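You operate a simulated robot arm through the tools that you are given. There is no shell and no other tool. Be economical: measure what you need, move in short steps, check, and stop when the job is done.

You run a simulated robot arm. Do the job below in one go: nothing can be reset, and whatever is moved stays where it is left.

Task
Unclip the lunch carrier and lift off its lid and green tin.
Fine: both clips open, lid and tin down on the side counter, nothing spilt.
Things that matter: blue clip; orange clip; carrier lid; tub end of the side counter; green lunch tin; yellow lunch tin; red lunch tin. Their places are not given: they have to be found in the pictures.

Only the result counts: the job must be done as asked and must still hold three seconds after the hand-in. Knocking over, shifting, dropping, spilling or breaking anything else fails it. Lids that push on must go on centred and level and be pressed home; caps that screw on are set level and turned clockwise until they are tight.

Robot
A 6-joint arm with a two-finger parallel gripper, fixed in place. Base frame: the origin is at the foot of the arm, x ahead of it, y to its left, z up. Lengths are in mm, angles in rad, forces in N, time in s.
With the tool pointing down near the work surface it reaches from about 240 to 640 mm from the base axis. Its first joint turns from -1.152 to 1.152 rad. Payload 2.7 kg.
The tool frame sits at the grasp point between the pads (the TCP): z along the fingers, y along the line on which they close. The tips reach 23 mm beyond it. Largest opening 94 mm; finger width 38, thickness 10; the body of the gripper, 54 by 96 mm, starts 39 mm behind the TCP.
Orientation is that of the tool frame in the base frame, as [roll, pitch, yaw] about the fixed x, y, z axes, in that order (R = Rz(yaw) Ry(pitch) Rx(roll)). With the fingers straight down and closing along the base's y, the tool's x points along the base's -x, its y along +y and its z along -z.

Tools
- The arm moves only by the tool jog_arm. Its argument "targets" is a list that holds one entry, the list of rows, each a list of 7 numbers: the turn, a rotation vector about the tool's x, y, z in units of 180 degrees (1.0 is 180 degrees), then the shift along the tool's x, y, z in units of 300 mm (1.0 is 300 mm), then the gripper command, from -1 (shut) to 1 (fully open), values between in proportion. In form: [[[ax, ay, az, x, y, z, gripper], ...]]. A call has 1 to 10 rows; each row is the pose to reach, as a shift and turn from the pose commanded when the call began, along the tool's axes at that moment. A call with a number of a shift or a turn outside -1 to 1 is refused whole. Each row takes 0.2 s and may step no farther than 50 mm and 0.15 rad from the row before; otherwise, or with a gripper value out of range, the whole call is refused. Where a pose cannot be reached the arm comes as near as it can. A force on the tool above 70 N (or 10 N above the force at the start of the call, whichever is more), or a blocked arm, ends the call early, and 0.2 s more pass. Each finger travels about 45 mm/s and halts on what it meets, pressing with about 29 N; the grip force reading is that of the motor and also rises with nothing between the fingers. The clock runs only during rows and for 0.2 s after the last one: add rows that repeat a pose to give the fingers time. The reply holds the time, the measured pose of the TCP, the force on the tool along the base axes, the opening and the grip force, in the units named above and with some noise.
- Cameras (640 x 400 px; columns grow to the right, rows downward): "scene" is fixed at [64.6, -428.9, 1407.1]; the picture's right is [0.86, -0.51, 0.00], its down [-0.31, -0.52, -0.80] and it looks along [0.41, 0.68, -0.60] (base axes); focal length 373 px, centre (320, 200). "wrist" rides on the gripper at [-39, 0, -44] in the tool frame; the picture's right is [0.00, -1.00, 0.00], its down [0.97, 0.00, -0.24] and it looks along [0.24, 0.00, 0.97] (tool axes); focal length 218 px, centre (320, 200).
- snapshot(camera): a new picture of that camera. The clock stands still meanwhile.
- locate(camera, pixels): for up to 12 pixels [column, row] of the newest picture of that camera ("zoom" is the newest enlarged one), the place [x, y, z] in the base frame of the surface seen there, good to about 2 mm, but the place of the scene camera against the robot may be out by one fixed shift of up to 12 mm in any direction. The clock stands still meanwhile.
- inspect(camera, box): a new picture of the part [left, top, right, bottom] of that camera's present view, enlarged. The clock stands still meanwhile.
- job_done(): hands the job in; it is judged then, once.

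Work in short steps. Measure before you move; look again where a grasp or a placing could have gone wrong, and mend it. You have 80 turns and 46 pictures in all, those below and enlarged ones among them. Open the gripper and draw the arm clear of the work before you hand the job in, unless the task says otherwise; then end with one line.

The tools are called after ">>>" as a command line: name --argument value ..., lists and objects as JSON in quotes. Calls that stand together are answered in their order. jog_arm: Moves the arm, as the interface text tells. Its arguments: {"type":"object","properties":{"targets":{"type":"array","items":{"type":"array","items":{"type":"array","items":{"type":"number"}}}}},"required":["targets"]} The other tools are called the same way: snapshot (camera) takes a picture; locate (camera, pixels) gives the place of the surface under pixels of a picture; inspect (camera, box) takes an enlarged picture of a part of a camera's view; job_done () hands the job in.

At the start:

```text
t: 0.0
position: [322.3, 71.5, 1133.4]
orientation: [3.141, 0.001, -3.141]
ft_force: [0.7, -0.2, -0.8]
width: 94.1
grasp_force: 0.2
```

scene: 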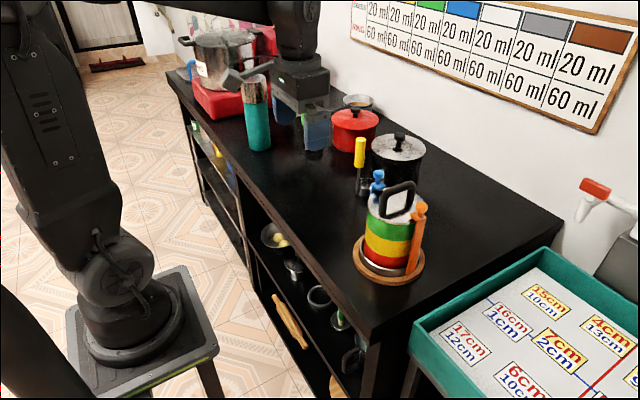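
wrist: 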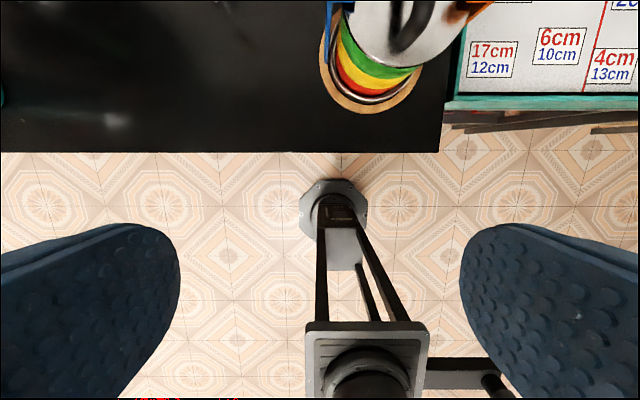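

The carrier stands at about scene pixel (390,235), with a blue clip at (377,185) and an orange clip at (416,240). I enlarge that part to see the clips.

>>> inspect --camera "scene" --box '[330, 160, 458, 300]'

>>> inspect --camera "wrist" --box '[290, 0, 510, 130]'

```text
2.86 times, centred on (394, 230) of scene
```

zoom: 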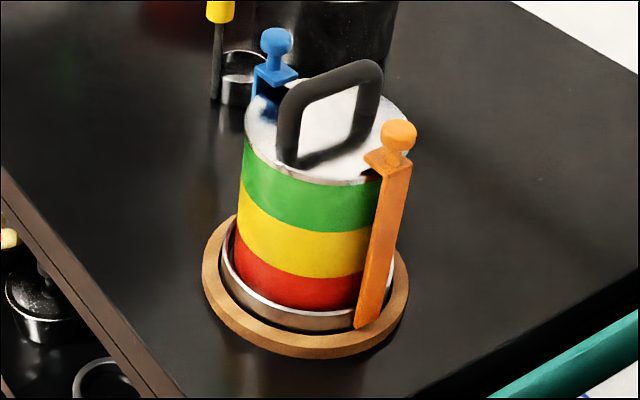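

```text
2.91 times, centred on (400, 65) of wrist
```

zoom: 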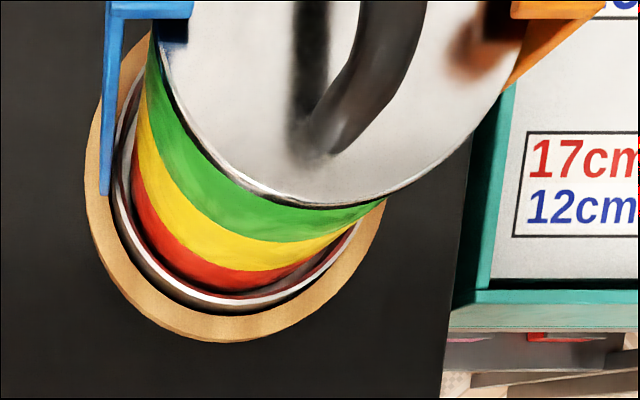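

I locate the knobs, lid, handle and clip feet in the scene picture, and the counter around them.

>>> locate --camera "scene" --pixels '[[378.5, 174], [378.5, 187], [421.5, 207], [416, 216], [386, 189], [411, 184], [374, 206], [409, 271], [415, 243], [388, 275], [372, 222], [450, 215]]'

>>> locate --camera "wrist" --pixels '[[340, 4], [327, 20], [326, 60], [480, 3], [386, 69], [420, 6], [400, 45], [364, 109], [437, 150], [439, 120]]'

```text
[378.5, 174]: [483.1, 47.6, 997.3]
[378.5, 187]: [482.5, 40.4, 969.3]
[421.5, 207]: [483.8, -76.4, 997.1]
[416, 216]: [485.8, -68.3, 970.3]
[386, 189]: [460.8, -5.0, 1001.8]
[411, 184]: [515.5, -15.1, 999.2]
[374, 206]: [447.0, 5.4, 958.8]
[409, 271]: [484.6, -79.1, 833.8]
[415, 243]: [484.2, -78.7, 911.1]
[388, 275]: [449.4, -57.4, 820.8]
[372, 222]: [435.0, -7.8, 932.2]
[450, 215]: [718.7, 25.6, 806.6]
```

```text
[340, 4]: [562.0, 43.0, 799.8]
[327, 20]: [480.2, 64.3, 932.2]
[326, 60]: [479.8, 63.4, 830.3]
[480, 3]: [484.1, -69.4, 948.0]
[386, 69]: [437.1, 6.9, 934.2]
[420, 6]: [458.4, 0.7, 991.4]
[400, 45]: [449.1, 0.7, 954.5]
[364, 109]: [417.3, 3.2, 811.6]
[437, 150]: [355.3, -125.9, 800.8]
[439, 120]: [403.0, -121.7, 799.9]
```

The clips are bars hinged at their feet (z about 830), with hooks over the lid and knobs on top at about (484, ±60, 990). I go above the carrier to see it with the wrist camera, which does not carry the scene camera's shift.

>>> jog_arm --targets '[[[0, 0, 0, -0.12, -0.05, 0, 1], [0, 0, 0, -0.24, -0.1, 0, 1], [0, 0, 0, -0.36, -0.15, 0, 1], [0, 0, 0, -0.48, -0.2, 0, 1], [0, 0, 0, -0.593, -0.25, 0, 1], [0, 0, 0, -0.593, -0.25, 0, 1]]]'

>>> snapshot --camera "wrist"

>>> snapshot --camera "scene"

```text
t: 1.4
position: [500.0, -6.4, 1132.0]
orientation: [-3.14, 0.001, -3.139]
ft_force: [0.0, 0.3, 0.2]
width: 94.0
grasp_force: 0.2
```

```text
41 pictures are left
```

wrist: 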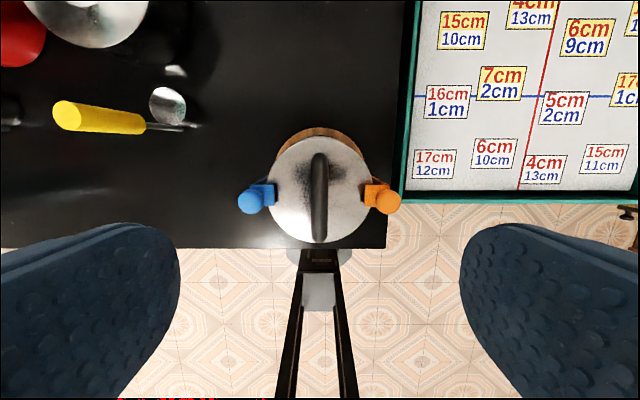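

```text
40 pictures are left
```

scene: 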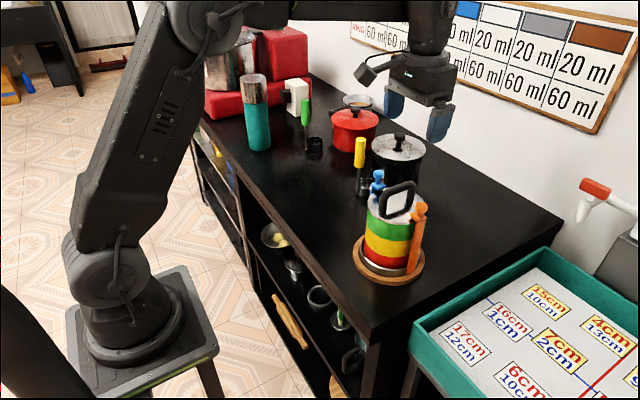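

>>> inspect --camera "wrist" --box '[230, 110, 410, 260]'

>>> locate --camera "wrist" --pixels '[[248, 202], [265, 190], [390, 202], [374, 192], [320, 158], [320, 195], [320, 236], [277, 200], [364, 200], [300, 240], [400, 60], [350, 60]]'

>>> locate --camera "wrist" --pixels '[[392, 100], [300, 100], [250, 100], [200, 180], [165, 105], [100, 117], [62, 115], [95, 10], [360, 10], [330, 135], [390, 240], [260, 244]]'

```text
2.67 times, centred on (320, 185) of wrist
```

zoom: 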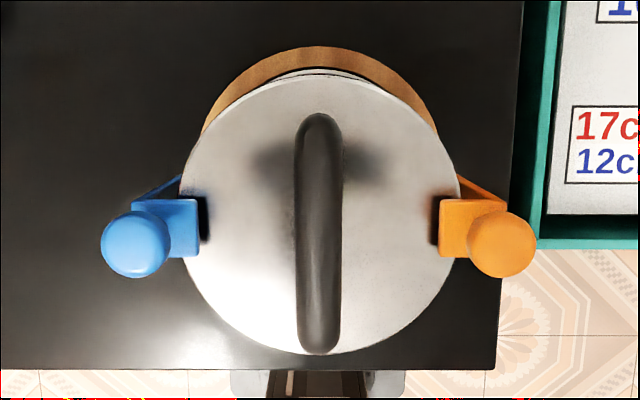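

```text
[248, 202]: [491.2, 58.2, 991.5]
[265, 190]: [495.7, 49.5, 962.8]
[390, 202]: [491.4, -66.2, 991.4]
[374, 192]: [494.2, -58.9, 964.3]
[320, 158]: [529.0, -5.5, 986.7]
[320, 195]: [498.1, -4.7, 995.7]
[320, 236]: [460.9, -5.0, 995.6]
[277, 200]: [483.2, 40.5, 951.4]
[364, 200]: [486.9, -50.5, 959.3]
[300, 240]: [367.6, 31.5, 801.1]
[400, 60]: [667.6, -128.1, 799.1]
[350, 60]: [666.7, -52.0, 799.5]
```

```text
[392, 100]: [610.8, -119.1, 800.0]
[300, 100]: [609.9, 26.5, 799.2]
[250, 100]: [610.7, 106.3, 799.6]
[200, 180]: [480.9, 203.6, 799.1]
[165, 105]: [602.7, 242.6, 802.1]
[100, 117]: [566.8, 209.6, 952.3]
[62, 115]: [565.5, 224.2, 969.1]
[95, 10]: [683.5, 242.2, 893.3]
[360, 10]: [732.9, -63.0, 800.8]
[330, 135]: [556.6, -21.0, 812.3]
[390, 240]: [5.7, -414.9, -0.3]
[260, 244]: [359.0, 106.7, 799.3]
```

Wrist measurements: knob tops at (491, 58, 991) and (491, -66, 991), handle along x at y≈-5 with its top at z 996, lid top about z 955, counter z 800. I shut the gripper and lower it between the handle and the blue knob, to push that clip outward.

>>> jog_arm --targets '[[[0, 0, 0, 0.015, 0.06, 0, -1], [0, 0, 0, 0.03, 0.117, 0, -1], [0, 0, 0, 0.03, 0.117, 0, -1], [0, 0, 0, 0.03, 0.117, 0, -1], [0, 0, 0, 0.03, 0.117, 0.1, -1], [0, 0, 0, 0.03, 0.117, 0.2, -1], [0, 0, 0, 0.03, 0.117, 0.3, -1], [0, 0, 0, 0.03, 0.117, 0.38, -1], [0, 0, 0, 0.03, 0.117, 0.453, -1], [0, 0, 0, 0.03, 0.117, 0.453, -1]]]'

>>> inspect --camera "scene" --box '[330, 140, 458, 280]'

```text
t: 3.6
position: [491.3, 30.3, 995.4]
orientation: [-3.141, 0.002, -3.141]
ft_force: [-0.3, 0.5, -0.1]
width: 0.0
grasp_force: 29.1
```

```text
2.86 times, centred on (394, 210) of scene
```

zoom: 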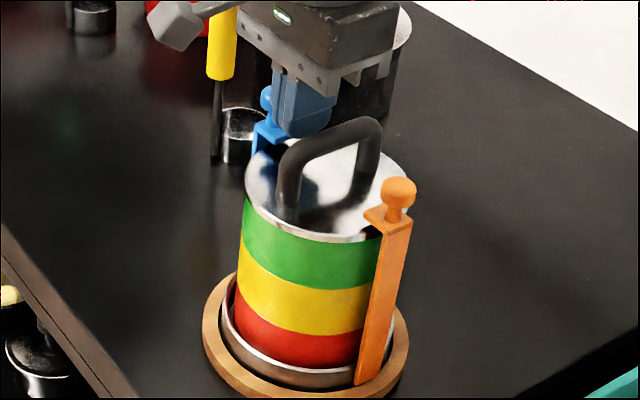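

The shut fingers are between handle and blue knob at the right height. I push outward (+y) slowly and watch the force.

>>> jog_arm --targets '[[[0, 0, 0, 0, 0.02, 0, -1], [0, 0, 0, 0, 0.04, 0, -1], [0, 0, 0, 0, 0.06, 0, -1], [0, 0, 0, 0, 0.08, 0, -1], [0, 0, 0, 0, 0.1, 0, -1], [0, 0, 0, 0, 0.12, 0, -1]]]'

>>> inspect --camera "scene" --box '[330, 140, 458, 280]'

```text
t: 5.0
position: [491.9, 68.0, 998.2]
orientation: [3.141, 0.002, -3.14]
ft_force: [-0.1, -0.6, 0.6]
width: 0.1
grasp_force: 28.9
```

```text
2.86 times, centred on (394, 210) of scene
```

zoom: 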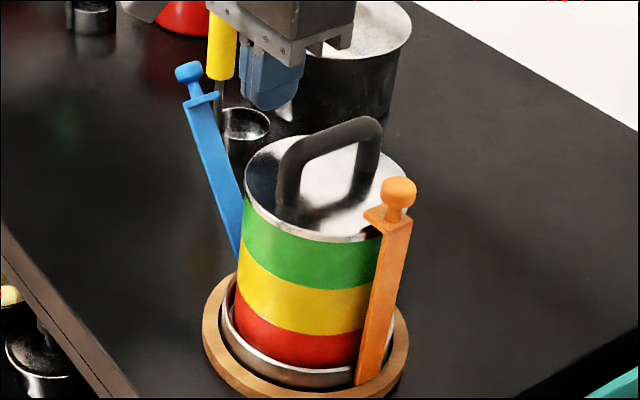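

The blue clip swung out freely (blue knob now at zoom (188,72)). I go over the handle to the mirror place inside the orange knob.

>>> jog_arm --targets '[[[0, 0, 0, 0, 0, -0.13, -1], [0, 0, 0, 0, 0, -0.22, -1], [0, 0, 0, 0, -0.12, -0.22, -1], [0, 0, 0, 0, -0.24, -0.22, -1], [0, 0, 0, 0, -0.353, -0.22, -1], [0, 0, 0, 0, -0.353, -0.22, -1], [0, 0, 0, 0, -0.353, -0.13, -1], [0, 0, 0, 0, -0.353, -0.06, -1], [0, 0, 0, 0, -0.353, 0.003, -1], [0, 0, 0, 0, -0.353, 0.003, -1]]]'

>>> inspect --camera "scene" --box '[330, 140, 458, 280]'

```text
t: 7.2
position: [490.8, -39.0, 995.9]
orientation: [3.141, 0.003, 3.141]
ft_force: [-0.3, -0.7, 0.4]
width: 0.0
grasp_force: 29.1
```

```text
2.86 times, centred on (394, 210) of scene
```

zoom: 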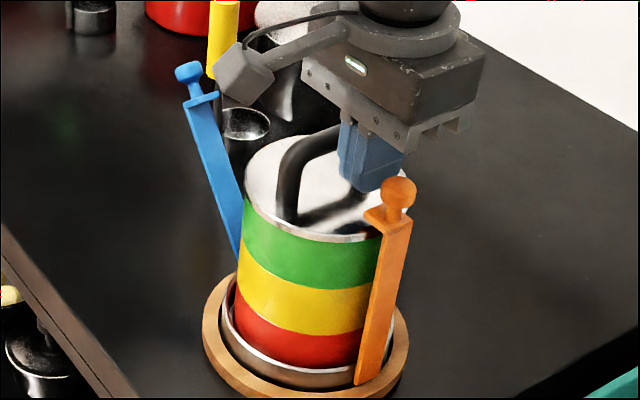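

The blue clip stays at its open stop, and the fingers are inside the orange knob. I push the orange one outward the same way.

>>> jog_arm --targets '[[[0, 0, 0, 0, -0.02, 0, -1], [0, 0, 0, 0, -0.04, 0, -1], [0, 0, 0, 0, -0.06, 0, -1], [0, 0, 0, 0, -0.08, 0, -1], [0, 0, 0, 0, -0.1, 0, -1], [0, 0, 0, 0, -0.12, 0, -1]]]'

>>> inspect --camera "scene" --box '[330, 140, 458, 280]'

```text
t: 8.6
position: [491.7, -75.7, 995.8]
orientation: [-3.141, 0.001, -3.141]
ft_force: [-0.5, -1.1, 0.2]
width: 0.0
grasp_force: 29.6
```

```text
2.86 times, centred on (394, 210) of scene
```

zoom: 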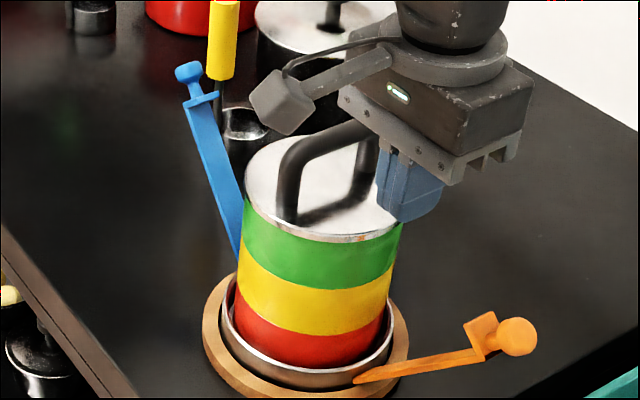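

The orange clip fell fully open, while the blue one stands at only about 25°. I rise and look from above to measure both.

>>> jog_arm --targets '[[[0, 0, 0, 0, 0, -0.14, -1], [0, 0, 0, -0.03, 0.09, -0.28, -1], [0, 0, 0, -0.03, 0.2, -0.36, -1], [0, 0, 0, -0.03, 0.23, -0.45, -1], [0, 0, 0, -0.03, 0.23, -0.45, -1]]]'

>>> snapshot --camera "wrist"

```text
refused: row 2 steps farther than a row can; nothing moved
```

```text
34 pictures are left
```

wrist: 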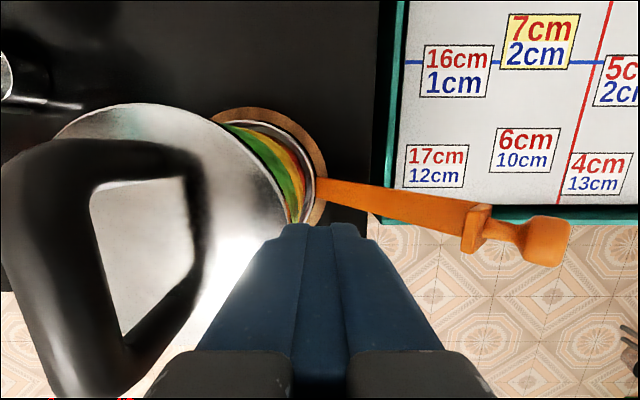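

The call was refused for a step that was too long; I repeat it with smaller steps.

>>> jog_arm --targets '[[[0, 0, 0, 0, 0, -0.14, -1], [0, 0, 0, 0, 0, -0.28, -1], [0, 0, 0, -0.01, 0.08, -0.38, -1], [0, 0, 0, -0.03, 0.18, -0.45, -1], [0, 0, 0, -0.03, 0.25, -0.45, -1], [0, 0, 0, -0.03, 0.25, -0.45, -1]]]'

>>> snapshot --camera "wrist"

>>> inspect --camera "scene" --box '[320, 130, 460, 290]'

```text
t: 10.0
position: [499.7, -0.5, 1131.1]
orientation: [3.14, 0.001, -3.14]
ft_force: [-0.5, 0.1, 0.2]
width: 0.0
grasp_force: 28.9
```

```text
33 pictures are left
```

wrist: 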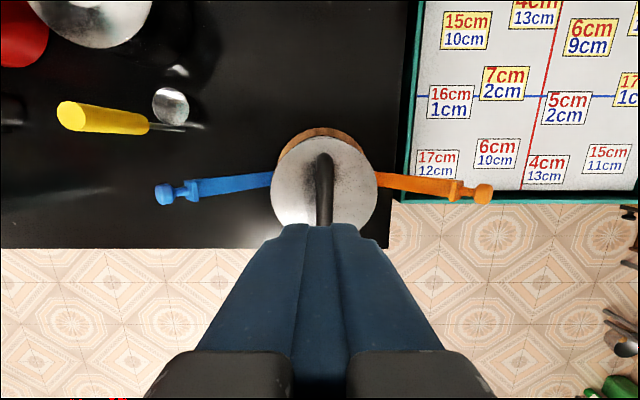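

```text
2.50 times, centred on (390, 210) of scene
```

zoom: 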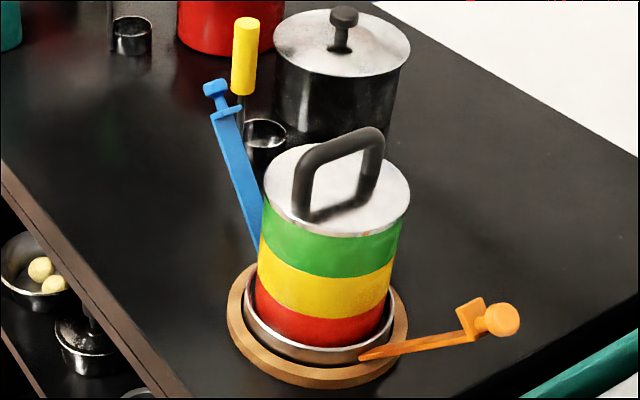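

Both clips lie symmetrically at full open. Now I open the gripper and come down over the handle (centre about (493, -5), top z 996) without closing yet.

>>> jog_arm --targets '[[[0, 0, 0, 0.011, -0.008, 0, 0.3], [0, 0, 0, 0.022, -0.016, 0, 0.3], [0, 0, 0, 0.022, -0.016, 0, 0.3], [0, 0, 0, 0.022, -0.016, 0.08, 0.3], [0, 0, 0, 0.022, -0.016, 0.2, 0.3], [0, 0, 0, 0.022, -0.016, 0.3, 0.3], [0, 0, 0, 0.022, -0.016, 0.4, 0.3], [0, 0, 0, 0.022, -0.016, 0.475, 0.3], [0, 0, 0, 0.022, -0.016, 0.475, 0.3]]]'

>>> snapshot --camera "wrist"

```text
t: 12.0
position: [496.2, -5.5, 989.1]
orientation: [3.141, 0.002, 3.141]
ft_force: [0.0, 0.2, 0.2]
width: 61.0
grasp_force: 0.1
```

```text
31 pictures are left
```

wrist: 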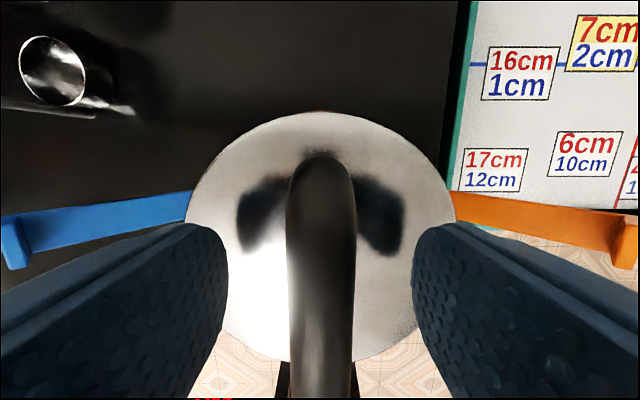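

The handle is centred between the pads. I close on it and lift slowly straight up.

>>> jog_arm --targets '[[[0, 0, 0, 0, 0, 0, -1], [0, 0, 0, 0, 0, 0, -1], [0, 0, 0, 0, 0, 0, -1], [0, 0, 0, 0, 0, 0, -1], [0, 0, 0, 0, 0, 0, -1], [0, 0, 0, 0, 0, -0.03, -1], [0, 0, 0, 0, 0, -0.06, -1], [0, 0, 0, 0, 0, -0.1, -1], [0, 0, 0, 0, 0, -0.15, -1], [0, 0, 0, 0, 0, -0.2, -1]]]'

>>> snapshot --camera "scene"

```text
t: 14.2
position: [493.8, -3.5, 1050.5]
orientation: [-3.141, 0.002, 3.14]
ft_force: [-0.1, -0.6, -1.0]
width: 14.9
grasp_force: 29.3
```

```text
30 pictures are left
```

scene: 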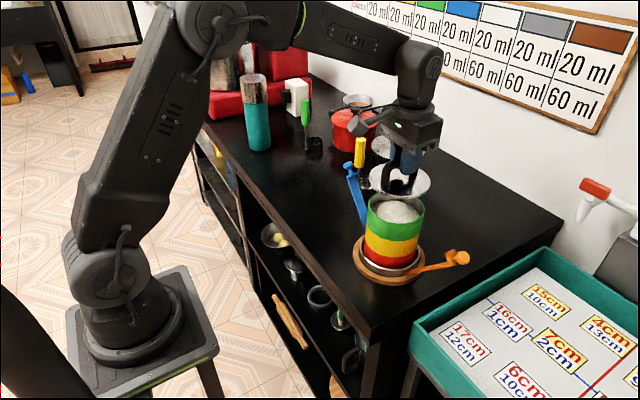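

The lid is up cleanly; the green tin holds white food. I carry the lid to the free spot behind the carrier near the tub, about (622, -62), and begin the descent.

>>> jog_arm --targets '[[[0, 0, 0, -0.1, -0.045, -0.03, -1], [0, 0, 0, -0.2, -0.09, -0.03, -1], [0, 0, 0, -0.3, -0.14, -0.03, -1], [0, 0, 0, -0.4, -0.18, -0.03, -1], [0, 0, 0, -0.427, -0.195, -0.0, -1], [0, 0, 0, -0.427, -0.195, 0.12, -1], [0, 0, 0, -0.427, -0.195, 0.24, -1], [0, 0, 0, -0.427, -0.195, 0.36, -1], [0, 0, 0, -0.427, -0.195, 0.48, -1], [0, 0, 0, -0.427, -0.195, 0.48, -1]]]'

>>> snapshot --camera "wrist"

>>> inspect --camera "scene" --box '[340, 130, 500, 290]'

```text
t: 16.4
position: [619.9, -64.3, 903.8]
orientation: [-3.141, 0.001, 3.141]
ft_force: [1.1, 0.7, 0.0]
width: 14.9
grasp_force: 29.1
out of reach, approached as far as the arm can: row 5
```

```text
29 pictures are left
```

wrist: 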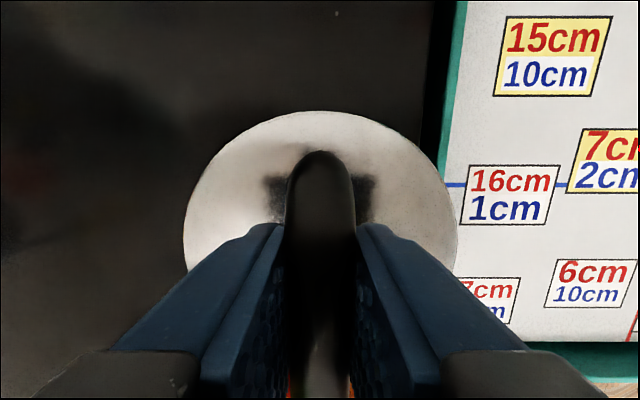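

```text
2.50 times, centred on (420, 210) of scene
```

zoom: 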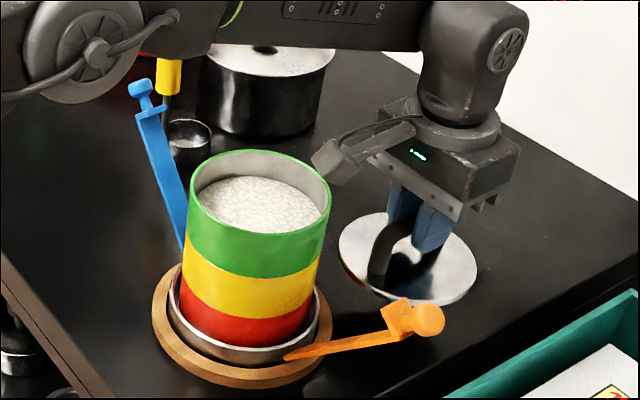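

The lid hangs level over the free spot; its right edge is near the counter edge (y≈-122), so I shift 9 mm to +y and go down to near contact.

>>> jog_arm --targets '[[[0, 0, 0, 0, 0.03, 0.04, -1], [0, 0, 0, 0, 0.03, 0.08, -1], [0, 0, 0, 0, 0.03, 0.12, -1], [0, 0, 0, 0, 0.03, 0.16, -1], [0, 0, 0, 0, 0.03, 0.19, -1], [0, 0, 0, 0, 0.03, 0.19, -1]]]'

>>> inspect --camera "scene" --box '[400, 170, 500, 260]'

```text
t: 17.3
position: [627.1, -55.8, 883.2]
orientation: [-3.135, 0.024, -3.138]
ft_force: [-1.2, -0.7, 13.4]
width: 15.1
grasp_force: 28.7
stopped in row 4: the force on the tool passed its limit (the readings are from after the stop); the commanded pose is now the measured one
```

```text
4.44 times, centred on (450, 215) of scene
```

zoom: 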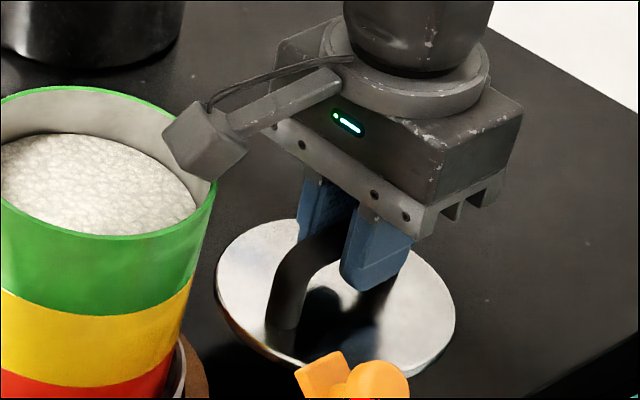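

Contact came at TCP z 883, higher than I expected (~840). The grey box on the gripper at zoom (200,135) is close to the tin rim at (210,180), so I measure these and the lid's edges before going on.

>>> locate --camera "zoom" --pixels '[[200, 145], [240, 150], [170, 130], [190, 165], [212, 185], [110, 237], [60, 88], [225, 300], [450, 320], [300, 360], [320, 222], [370, 380]]'

>>> snapshot --camera "wrist"

```text
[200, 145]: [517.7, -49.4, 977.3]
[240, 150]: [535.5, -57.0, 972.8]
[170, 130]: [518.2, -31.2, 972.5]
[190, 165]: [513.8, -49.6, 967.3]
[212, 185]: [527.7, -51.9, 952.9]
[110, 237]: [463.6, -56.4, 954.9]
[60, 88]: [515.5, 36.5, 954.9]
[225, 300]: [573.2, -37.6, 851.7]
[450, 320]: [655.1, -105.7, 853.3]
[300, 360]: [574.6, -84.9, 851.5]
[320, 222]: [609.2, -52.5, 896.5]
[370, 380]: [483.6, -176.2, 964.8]
```

```text
26 pictures are left
```

wrist: 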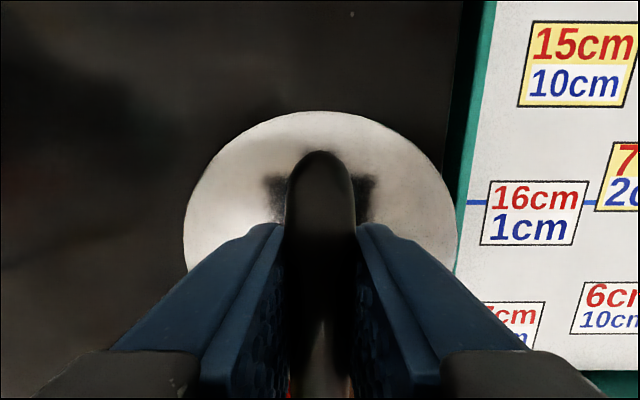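

The box on the gripper's base-facing side (about 105 mm to tool +x) touched the tin rim lightly; the tin has not visibly moved. I lift straight up right away.

>>> jog_arm --targets '[[[0, 0, 0, 0, 0, -0.05, -1], [0, 0, 0, 0, 0, -0.12, -1], [0, 0, 0, 0, 0, -0.18, -1], [0, 0, 0, 0, 0, -0.18, -1]]]'

>>> inspect --camera "scene" --box '[330, 130, 490, 290]'

```text
t: 18.3
position: [625.2, -57.4, 935.6]
orientation: [-3.133, 0.02, -3.139]
ft_force: [0.7, 0.1, -1.2]
width: 15.0
grasp_force: 29.1
```

```text
2.50 times, centred on (410, 210) of scene
```

zoom: 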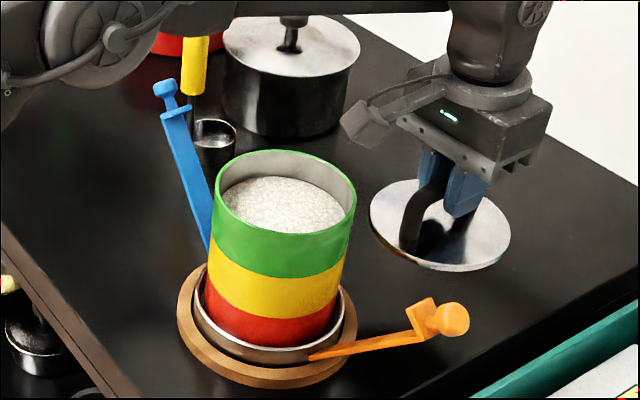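

The stack is still aligned and the lid clear. I level the tool again (it tilted 0.02 rad at contact).

>>> jog_arm --targets '[[[-0.0027, 0.0064, 0, 0.01, 0, -0.05, -1], [-0.0027, 0.0064, 0, 0.01, 0, -0.05, -1]]]'

```text
t: 18.9
position: [622.4, -56.4, 948.9]
orientation: [3.141, 0.0, -3.139]
ft_force: [0.4, -0.7, -1.1]
width: 14.8
grasp_force: 29.2
```

Level again. I turn the tool about -60° about its z, so the box points toward the tub, away from the tin.

>>> jog_arm --targets '[[[0, 0, -0.045, 0, 0, 0, -1], [0, 0, -0.09, 0, 0, 0, -1], [0, 0, -0.135, 0, 0, 0, -1], [0, 0, -0.18, 0, 0, 0, -1], [0, 0, -0.225, 0, 0, 0, -1], [0, 0, -0.27, 0, 0, 0, -1], [0, 0, -0.315, 0, 0, 0, -1], [0, 0, -0.35, 0, 0, 0, -1], [0, 0, -0.35, 0, 0, 0, -1]]]'

>>> inspect --camera "scene" --box '[340, 110, 520, 290]'

```text
t: 20.9
position: [622.1, -56.6, 949.6]
orientation: [3.139, 0.001, -2.037]
ft_force: [0.4, 0.3, -0.5]
width: 15.1
grasp_force: 29.0
```

```text
2.22 times, centred on (430, 200) of scene
```

zoom: 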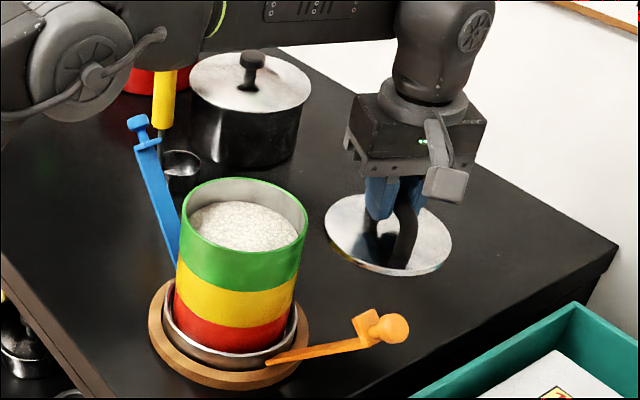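

The box now points to the tub, clear of the tin and orange clip. I lower the lid, with small steps near the counter.

>>> jog_arm --targets '[[[0, 0, 0, 0, 0, 0.1, -1], [0, 0, 0, 0, 0, 0.2, -1], [0, 0, 0, 0, 0, 0.27, -1], [0, 0, 0, 0, 0, 0.3, -1], [0, 0, 0, 0, 0, 0.32, -1], [0, 0, 0, 0, 0, 0.335, -1], [0, 0, 0, 0, 0, 0.335, -1]]]'

>>> inspect --camera "scene" --box '[400, 170, 500, 260]'

```text
t: 22.5
position: [622.7, -54.7, 849.7]
orientation: [-3.14, 0.0, -2.037]
ft_force: [-2.9, 2.0, 7.2]
width: 14.9
grasp_force: 29.0
```

```text
4.44 times, centred on (450, 215) of scene
```

zoom: 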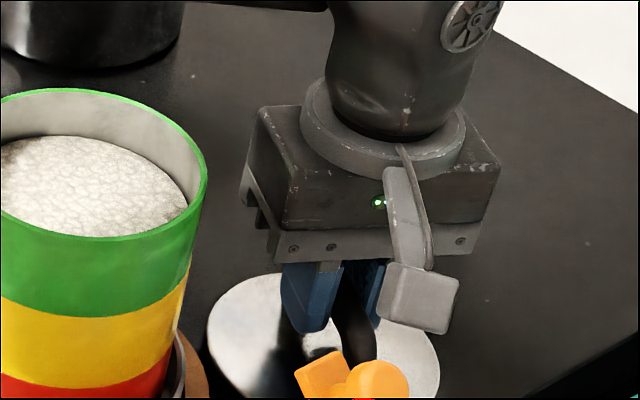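

A force of 7 N up hints that the lid is touching the counter. I check the lid's height and its edges.

>>> locate --camera "zoom" --pixels '[[230, 320], [430, 370], [260, 285], [210, 345], [200, 300], [445, 328], [420, 310], [470, 380], [245, 190], [205, 160]]'

>>> inspect --camera "wrist" --box '[120, 60, 520, 310]'

```text
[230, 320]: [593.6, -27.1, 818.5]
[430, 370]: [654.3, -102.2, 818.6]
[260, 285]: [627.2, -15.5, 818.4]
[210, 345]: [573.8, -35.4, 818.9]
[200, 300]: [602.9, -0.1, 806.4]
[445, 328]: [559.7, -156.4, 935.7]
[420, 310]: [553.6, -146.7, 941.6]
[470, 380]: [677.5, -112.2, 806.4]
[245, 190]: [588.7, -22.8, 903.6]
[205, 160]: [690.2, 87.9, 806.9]
```

```text
1.60 times, centred on (320, 185) of wrist
```

zoom: 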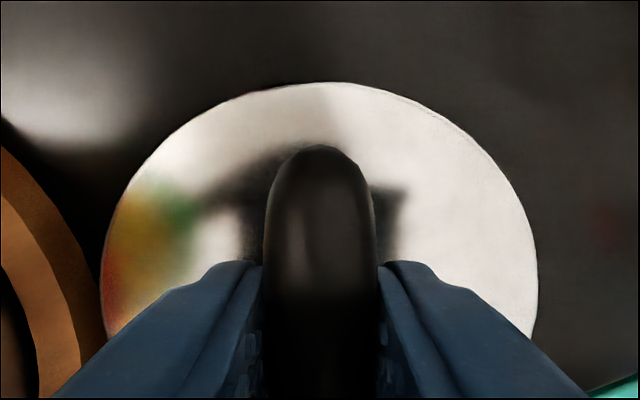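

The lid is level (edge heights 818.4–818.9 against counter 806.5 in the scene frame) and clear of the wooden stand. I press down 2 mm more to confirm it sits on the counter.

>>> jog_arm --targets '[[[0, 0, 0, 0, 0, 0.004, -1], [0, 0, 0, 0, 0, 0.007, -1], [0, 0, 0, 0, 0, 0.007, -1]]]'

```text
t: 23.3
position: [622.3, -56.2, 849.6]
orientation: [-3.136, 0.002, -2.039]
ft_force: [5.0, 1.0, 17.9]
width: 15.1
grasp_force: 29.0
```

The force rose to 18 N without sinking: the lid is down. I ease the pressure, open the fingers and rise straight up.

>>> jog_arm --targets '[[[0, 0, 0, 0, 0, -0.007, -1], [0, 0, 0, 0, 0, -0.007, 0.1], [0, 0, 0, 0, 0, -0.007, 0.1], [0, 0, 0, 0, 0, -0.007, 0.1], [0, 0, 0, 0, 0, -0.04, 0.1], [0, 0, 0, 0, 0, -0.14, 0.1], [0, 0, 0, 0, 0, -0.28, 0.1], [0, 0, 0, 0, 0, -0.42, 0.1], [0, 0, 0, 0, 0, -0.5, 0.1], [0, 0, 0, 0, 0, -0.5, 0.1]]]'

>>> snapshot --camera "scene"

```text
t: 25.5
position: [621.1, -56.7, 996.5]
orientation: [3.14, 0.003, -2.039]
ft_force: [1.0, -0.1, -0.4]
width: 51.7
grasp_force: 0.0
```

```text
21 pictures are left
```

scene: 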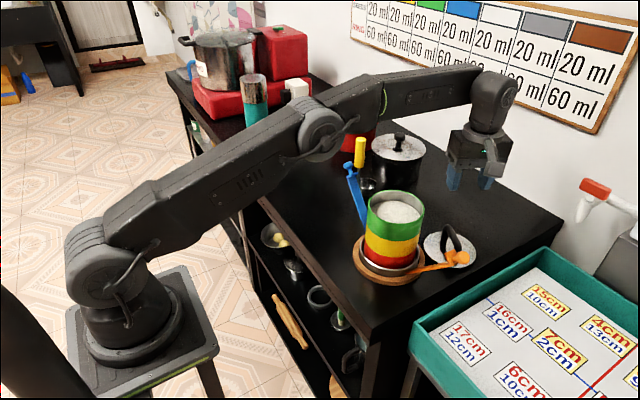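

The lid stands on the counter with its handle up. The tin (rim about 107 mm across, more than the 94 mm opening) must be held by its wall, so I go above it while turning the tool a further 72°, so that the box will point away from the stack when placing.

>>> jog_arm --targets '[[[0, 0, -0.04, 0, 0, -0.12, 0.1], [0, 0, -0.08, 0, 0, -0.24, 0.1], [0, 0, -0.12, 0.01, 0.06, -0.313, 0.1], [0, 0, -0.16, 0.015, 0.13, -0.313, 0.1], [0, 0, -0.2, 0.02, 0.2, -0.313, 0.1], [0, 0, -0.24, 0.025, 0.27, -0.313, 0.1], [0, 0, -0.28, 0.03, 0.34, -0.313, 0.1], [0, 0, -0.32, 0.035, 0.4, -0.313, 0.1], [0, 0, -0.36, 0.037, 0.459, -0.313, 0.1], [0, 0, -0.4, 0.037, 0.459, -0.313, 0.1]]]'

>>> snapshot --camera "wrist"

```text
t: 27.7
position: [494.2, -4.1, 1090.5]
orientation: [-3.14, 0.002, -0.78]
ft_force: [-0.4, 0.2, -0.9]
width: 51.8
grasp_force: 0.1
out of reach, approached as far as the arm can: row 2
```

```text
20 pictures are left
```

wrist: 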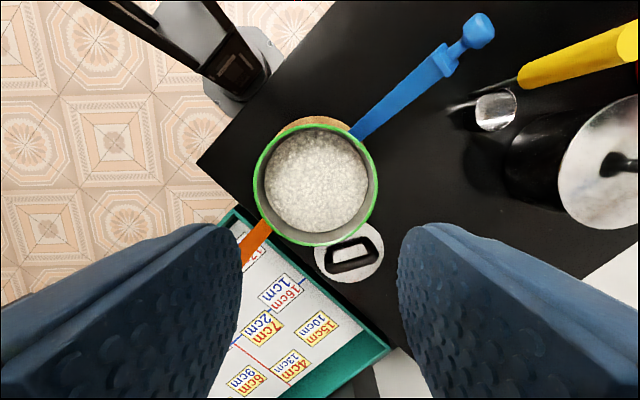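

The tin is at (316,184) in the wrist view. I enlarge it to measure the rim, wall and rice level.

>>> inspect --camera "wrist" --box '[240, 110, 390, 260]'

>>> locate --camera "wrist" --pixels '[[255, 185], [376, 185], [316, 126], [316, 243], [316, 185], [280, 185], [350, 185], [266, 185], [440, 62], [478, 30], [258, 235], [350, 255]]'

```text
2.67 times, centred on (315, 185) of wrist
```

zoom: 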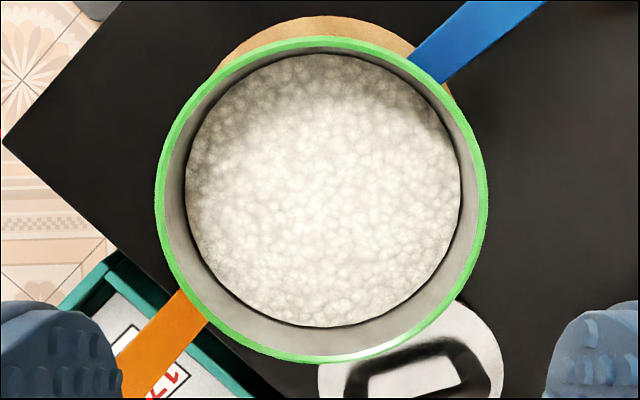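

```text
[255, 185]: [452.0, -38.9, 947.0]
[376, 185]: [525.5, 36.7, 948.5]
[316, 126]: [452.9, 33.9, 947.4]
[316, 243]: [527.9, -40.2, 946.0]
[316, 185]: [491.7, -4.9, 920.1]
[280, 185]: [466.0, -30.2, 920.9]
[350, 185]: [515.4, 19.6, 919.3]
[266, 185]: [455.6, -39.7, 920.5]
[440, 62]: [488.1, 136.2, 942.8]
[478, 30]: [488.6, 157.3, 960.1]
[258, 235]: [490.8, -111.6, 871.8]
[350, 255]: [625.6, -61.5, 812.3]
```

Rim centre ≈ (490,-3), radius ≈ 53, rim z 947.5, rice z 920, so a finger can go in about 23 mm. I line up on the wall at the near side, about (455,-38), and stop with the tips just above the rim to check.

>>> jog_arm --targets '[[[0, 0, 0, -0.006, 0.087, 0, 0.1], [0, 0, 0, -0.0127, 0.174, 0, 0.1], [0, 0, 0, -0.0127, 0.174, 0.12, 0.1], [0, 0, 0, -0.0127, 0.174, 0.24, 0.1], [0, 0, 0, -0.0127, 0.174, 0.35, 0.1], [0, 0, 0, -0.0127, 0.174, 0.35, 0.1]]]'

>>> snapshot --camera "wrist"

>>> inspect --camera "scene" --box '[330, 130, 490, 290]'

```text
t: 29.1
position: [454.8, -39.4, 984.5]
orientation: [-3.14, 0.002, -0.783]
ft_force: [0.2, -0.2, -0.1]
width: 52.0
grasp_force: 0.1
```

```text
18 pictures are left
```

wrist: 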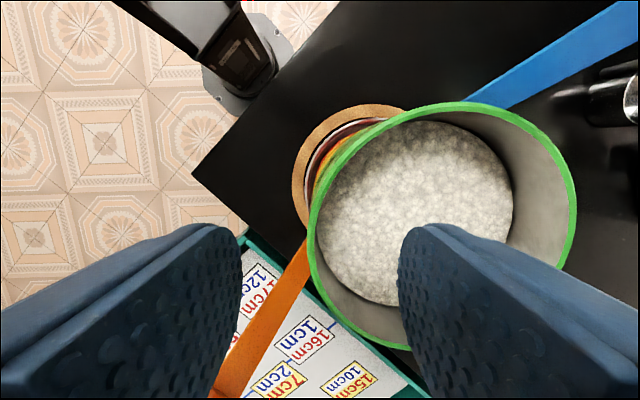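

```text
2.50 times, centred on (410, 210) of scene
```

zoom: 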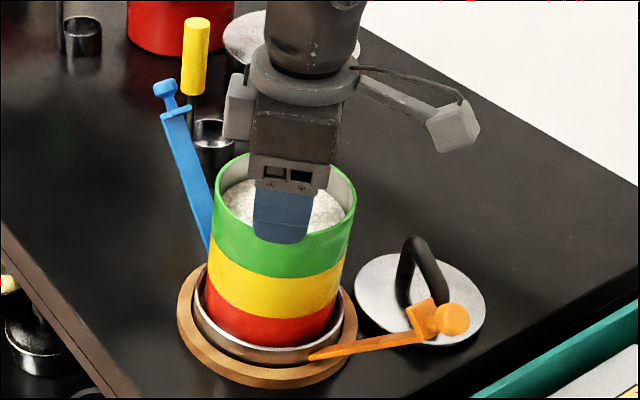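

The wall lies midway between the pads (rim at column 316), and the outer finger is clear of the orange clip. I descend to TCP z≈948 and close on the wall.

>>> jog_arm --targets '[[[0, 0, 0, 0, 0, 0.06, 0.1], [0, 0, 0, 0, 0, 0.12, 0.1], [0, 0, 0, 0, 0, 0.12, 0.1], [0, 0, 0, 0, 0, 0.12, -0.5], [0, 0, 0, 0, 0, 0.12, -1], [0, 0, 0, 0, 0, 0.12, -1], [0, 0, 0, 0, 0, 0.12, -1], [0, 0, 0, 0, 0, 0.12, -1], [0, 0, 0, 0, 0, 0.12, -1]]]'

>>> inspect --camera "scene" --box '[340, 160, 440, 290]'

```text
t: 31.1
position: [454.5, -39.7, 949.9]
orientation: [-3.14, 0.002, -0.781]
ft_force: [-1.0, 0.2, 0.1]
width: 5.3
grasp_force: 29.1
```

```text
3.08 times, centred on (390, 225) of scene
```

zoom: 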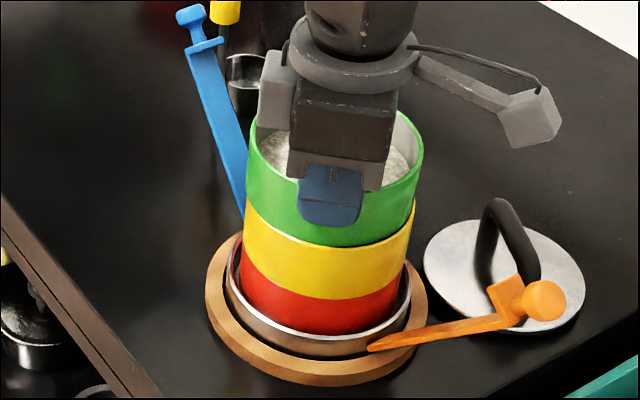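

The grip holds the wall (opening 5.3 mm); the green tin shifted a little on the yellow one. I lift it slowly straight up 20 mm and check.

>>> jog_arm --targets '[[[0, 0, 0, 0, 0, -0.01, -1], [0, 0, 0, 0, 0, -0.02, -1], [0, 0, 0, 0, 0, -0.035, -1], [0, 0, 0, 0, 0, -0.05, -1], [0, 0, 0, 0, 0, -0.067, -1], [0, 0, 0, 0, 0, -0.067, -1]]]'

>>> inspect --camera "scene" --box '[340, 160, 440, 290]'

```text
t: 32.5
position: [455.5, -37.9, 970.1]
orientation: [-3.14, 0.003, -0.782]
ft_force: [0.0, -0.1, -1.1]
width: 4.9
grasp_force: 29.4
```

```text
3.08 times, centred on (390, 225) of scene
```

zoom: 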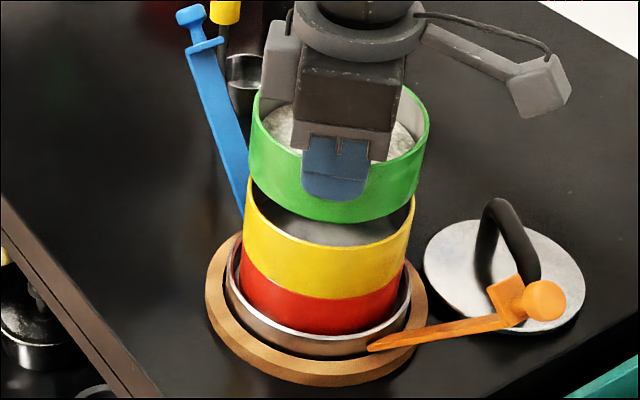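

The green tin is free and the yellow one stayed. I check its tilt by the heights along the rim and bottom edge.

>>> locate --camera "zoom" --pixels '[[258, 140], [422, 140], [400, 158], [275, 158], [290, 200], [340, 218], [400, 208], [256, 176], [245, 192], [413, 215], [330, 245]]'

```text
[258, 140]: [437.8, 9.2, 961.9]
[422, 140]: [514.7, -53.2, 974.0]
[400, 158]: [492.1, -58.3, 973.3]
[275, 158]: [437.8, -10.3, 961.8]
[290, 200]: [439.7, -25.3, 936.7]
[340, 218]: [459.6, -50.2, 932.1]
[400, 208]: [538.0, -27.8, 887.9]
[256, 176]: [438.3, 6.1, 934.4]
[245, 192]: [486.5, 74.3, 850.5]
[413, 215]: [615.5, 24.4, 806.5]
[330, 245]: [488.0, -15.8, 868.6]
```

It is nearly level. I lift 70 mm more (above the blue knob) and carry it to above the free spot at about (600, 90).

>>> jog_arm --targets '[[[0, 0, 0, 0, 0, -0.08, -1], [0, 0, 0, 0, 0, -0.16, -1], [0, 0, 0, 0, 0, -0.24, -1], [0, 0, 0, 0.008, -0.09, -0.24, -1], [0, 0, 0, 0.016, -0.18, -0.24, -1], [0, 0, 0, 0.025, -0.27, -0.24, -1], [0, 0, 0, 0.034, -0.36, -0.24, -1], [0, 0, 0, 0.043, -0.44, -0.24, -1], [0, 0, 0, 0.043, -0.473, -0.24, -1], [0, 0, 0, 0.043, -0.473, -0.24, -1]]]'

>>> snapshot --camera "wrist"

>>> snapshot --camera "scene"

```text
t: 34.7
position: [565.4, 53.8, 1041.9]
orientation: [-3.14, 0.001, -0.783]
ft_force: [-0.6, 0.6, -1.6]
width: 5.1
grasp_force: 29.4
```

```text
14 pictures are left
```

wrist: 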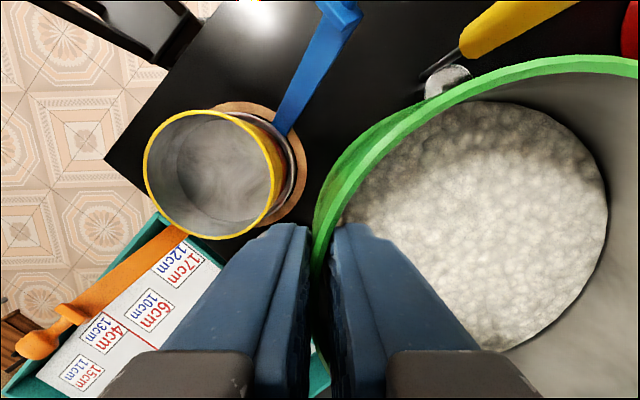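

```text
13 pictures are left
```

scene: 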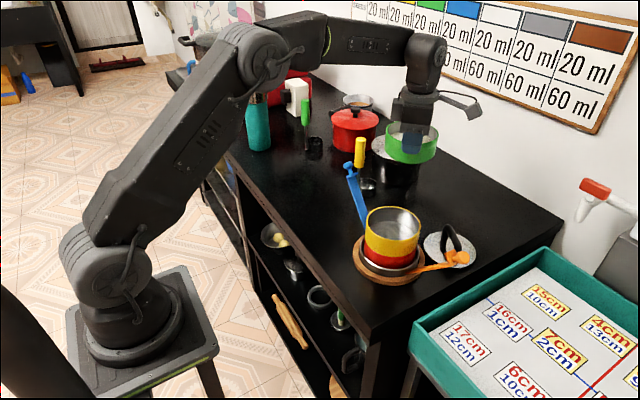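

The yellow tin stayed in place. I check the held tin's rim and rice heights for tilt.

>>> locate --camera "wrist" --pixels '[[340, 175], [420, 105], [520, 68], [620, 62], [400, 200], [580, 200], [500, 320], [500, 130], [450, 80], [240, 240]]'

```text
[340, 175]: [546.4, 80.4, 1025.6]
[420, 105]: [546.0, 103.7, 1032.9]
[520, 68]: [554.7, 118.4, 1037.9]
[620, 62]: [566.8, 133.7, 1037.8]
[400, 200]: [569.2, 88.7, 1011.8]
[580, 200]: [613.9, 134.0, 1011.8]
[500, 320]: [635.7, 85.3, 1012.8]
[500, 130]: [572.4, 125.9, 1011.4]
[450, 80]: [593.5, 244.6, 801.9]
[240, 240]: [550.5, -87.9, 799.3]
```

The rice is level (1011.4–1012.8) and the tin level. The gripper body would come near the yellow rim at the final height, so I move 25 mm further along (+x,+y), then descend to about 25 mm above resting height (TCP ≈ 847).

>>> jog_arm --targets '[[[0, 0, 0, 0, -0.045, 0, -1], [0, 0, 0, 0, -0.085, 0, -1], [0, 0, 0, 0, -0.085, 0.1, -1], [0, 0, 0, 0, -0.085, 0.2, -1], [0, 0, 0, 0, -0.085, 0.3, -1], [0, 0, 0, 0, -0.085, 0.4, -1], [0, 0, 0, 0, -0.085, 0.5, -1], [0, 0, 0, 0, -0.085, 0.565, -1], [0, 0, 0, 0, -0.085, 0.565, -1]]]'

>>> snapshot --camera "scene"

```text
t: 36.7
position: [582.2, 70.9, 872.8]
orientation: [-3.14, 0.002, -0.782]
ft_force: [0.1, -0.5, -2.3]
width: 4.8
grasp_force: 28.7
```

```text
12 pictures are left
```

scene: 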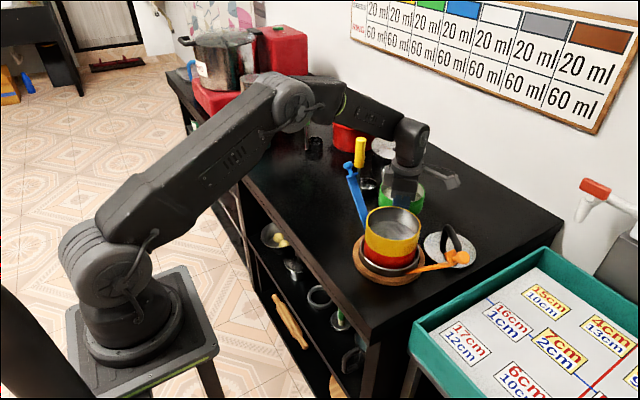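

All is clear. I lower the last 25 mm in small steps.

>>> jog_arm --targets '[[[0, 0, 0, 0, 0, 0.03, -1], [0, 0, 0, 0, 0, 0.05, -1], [0, 0, 0, 0, 0, 0.065, -1], [0, 0, 0, 0, 0, 0.075, -1], [0, 0, 0, 0, 0, 0.082, -1], [0, 0, 0, 0, 0, 0.082, -1]]]'

>>> inspect --camera "scene" --box '[340, 120, 480, 260]'

```text
t: 38.1
position: [582.3, 72.3, 850.8]
orientation: [-3.135, -0.002, -0.78]
ft_force: [2.3, -0.9, 21.4]
width: 1.5
grasp_force: 29.1
```

```text
2.86 times, centred on (410, 190) of scene
```

zoom: 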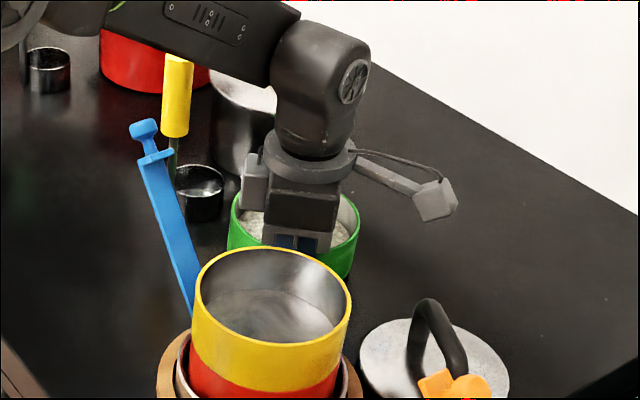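

It touches down with 21 N, and the opening reading fell to 1.5 mm. I look with the wrist camera before releasing.

>>> snapshot --camera "wrist"

>>> locate --camera "zoom" --pixels '[[232, 210], [355, 215], [352, 250], [240, 235], [345, 275], [245, 195]]'

```text
10 pictures are left
```

wrist: 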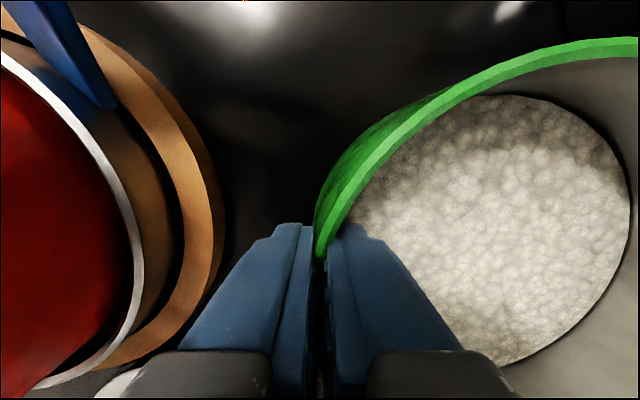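

```text
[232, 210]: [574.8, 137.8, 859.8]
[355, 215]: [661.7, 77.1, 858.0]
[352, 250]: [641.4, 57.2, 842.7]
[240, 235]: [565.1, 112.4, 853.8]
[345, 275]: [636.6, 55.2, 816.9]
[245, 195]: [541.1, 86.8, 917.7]
```

I measure the rim and rice heights from the wrist view to see whether the tin is tilted.

>>> locate --camera "wrist" --pixels '[[330, 220], [360, 165], [420, 110], [520, 62], [620, 44], [390, 190], [590, 200], [500, 130], [490, 320], [320, 210], [345, 165], [370, 135]]'

```text
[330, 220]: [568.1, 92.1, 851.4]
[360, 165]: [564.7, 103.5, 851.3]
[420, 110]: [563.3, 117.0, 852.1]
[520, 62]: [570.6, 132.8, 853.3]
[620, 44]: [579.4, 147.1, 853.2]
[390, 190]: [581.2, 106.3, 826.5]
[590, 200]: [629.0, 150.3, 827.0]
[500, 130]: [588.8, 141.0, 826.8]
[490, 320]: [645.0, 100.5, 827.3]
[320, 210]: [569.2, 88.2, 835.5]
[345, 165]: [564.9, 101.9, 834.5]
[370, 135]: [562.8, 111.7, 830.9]
```

The tin is level (rim 851–853, rice 826.5–827) and on the counter. The inner fingertip is just above the rice, so I ease up a hair, open only slightly, and lift straight out.

>>> jog_arm --targets '[[[0, 0, 0, 0, 0, -0.003, -1], [0, 0, 0, 0, 0, -0.005, -0.9], [0, 0, 0, 0, 0, -0.006, -0.7], [0, 0, 0, 0, 0, -0.006, -0.55], [0, 0, 0, 0, 0, -0.006, -0.55], [0, 0, 0, 0, 0, -0.03, -0.55], [0, 0, 0, 0, 0, -0.08, -0.55], [0, 0, 0, 0, 0, -0.15, -0.55], [0, 0, 0, 0, 0, -0.15, -0.55]]]'

>>> inspect --camera "scene" --box '[340, 120, 480, 290]'

```text
t: 40.1
position: [581.8, 71.6, 894.7]
orientation: [-3.139, 0.002, -0.782]
ft_force: [0.4, 0.3, 0.8]
width: 21.2
grasp_force: 0.0
```

```text
2.35 times, centred on (410, 205) of scene
```

zoom: 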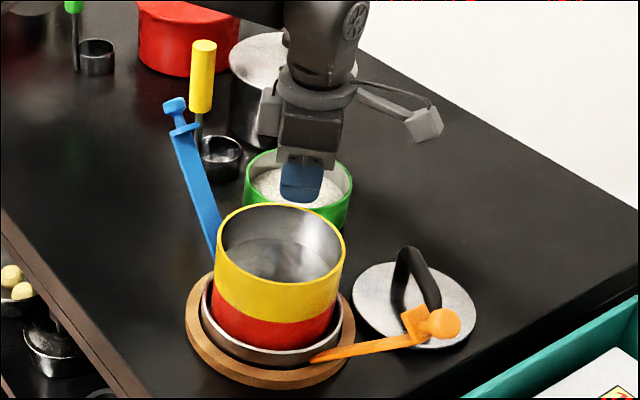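

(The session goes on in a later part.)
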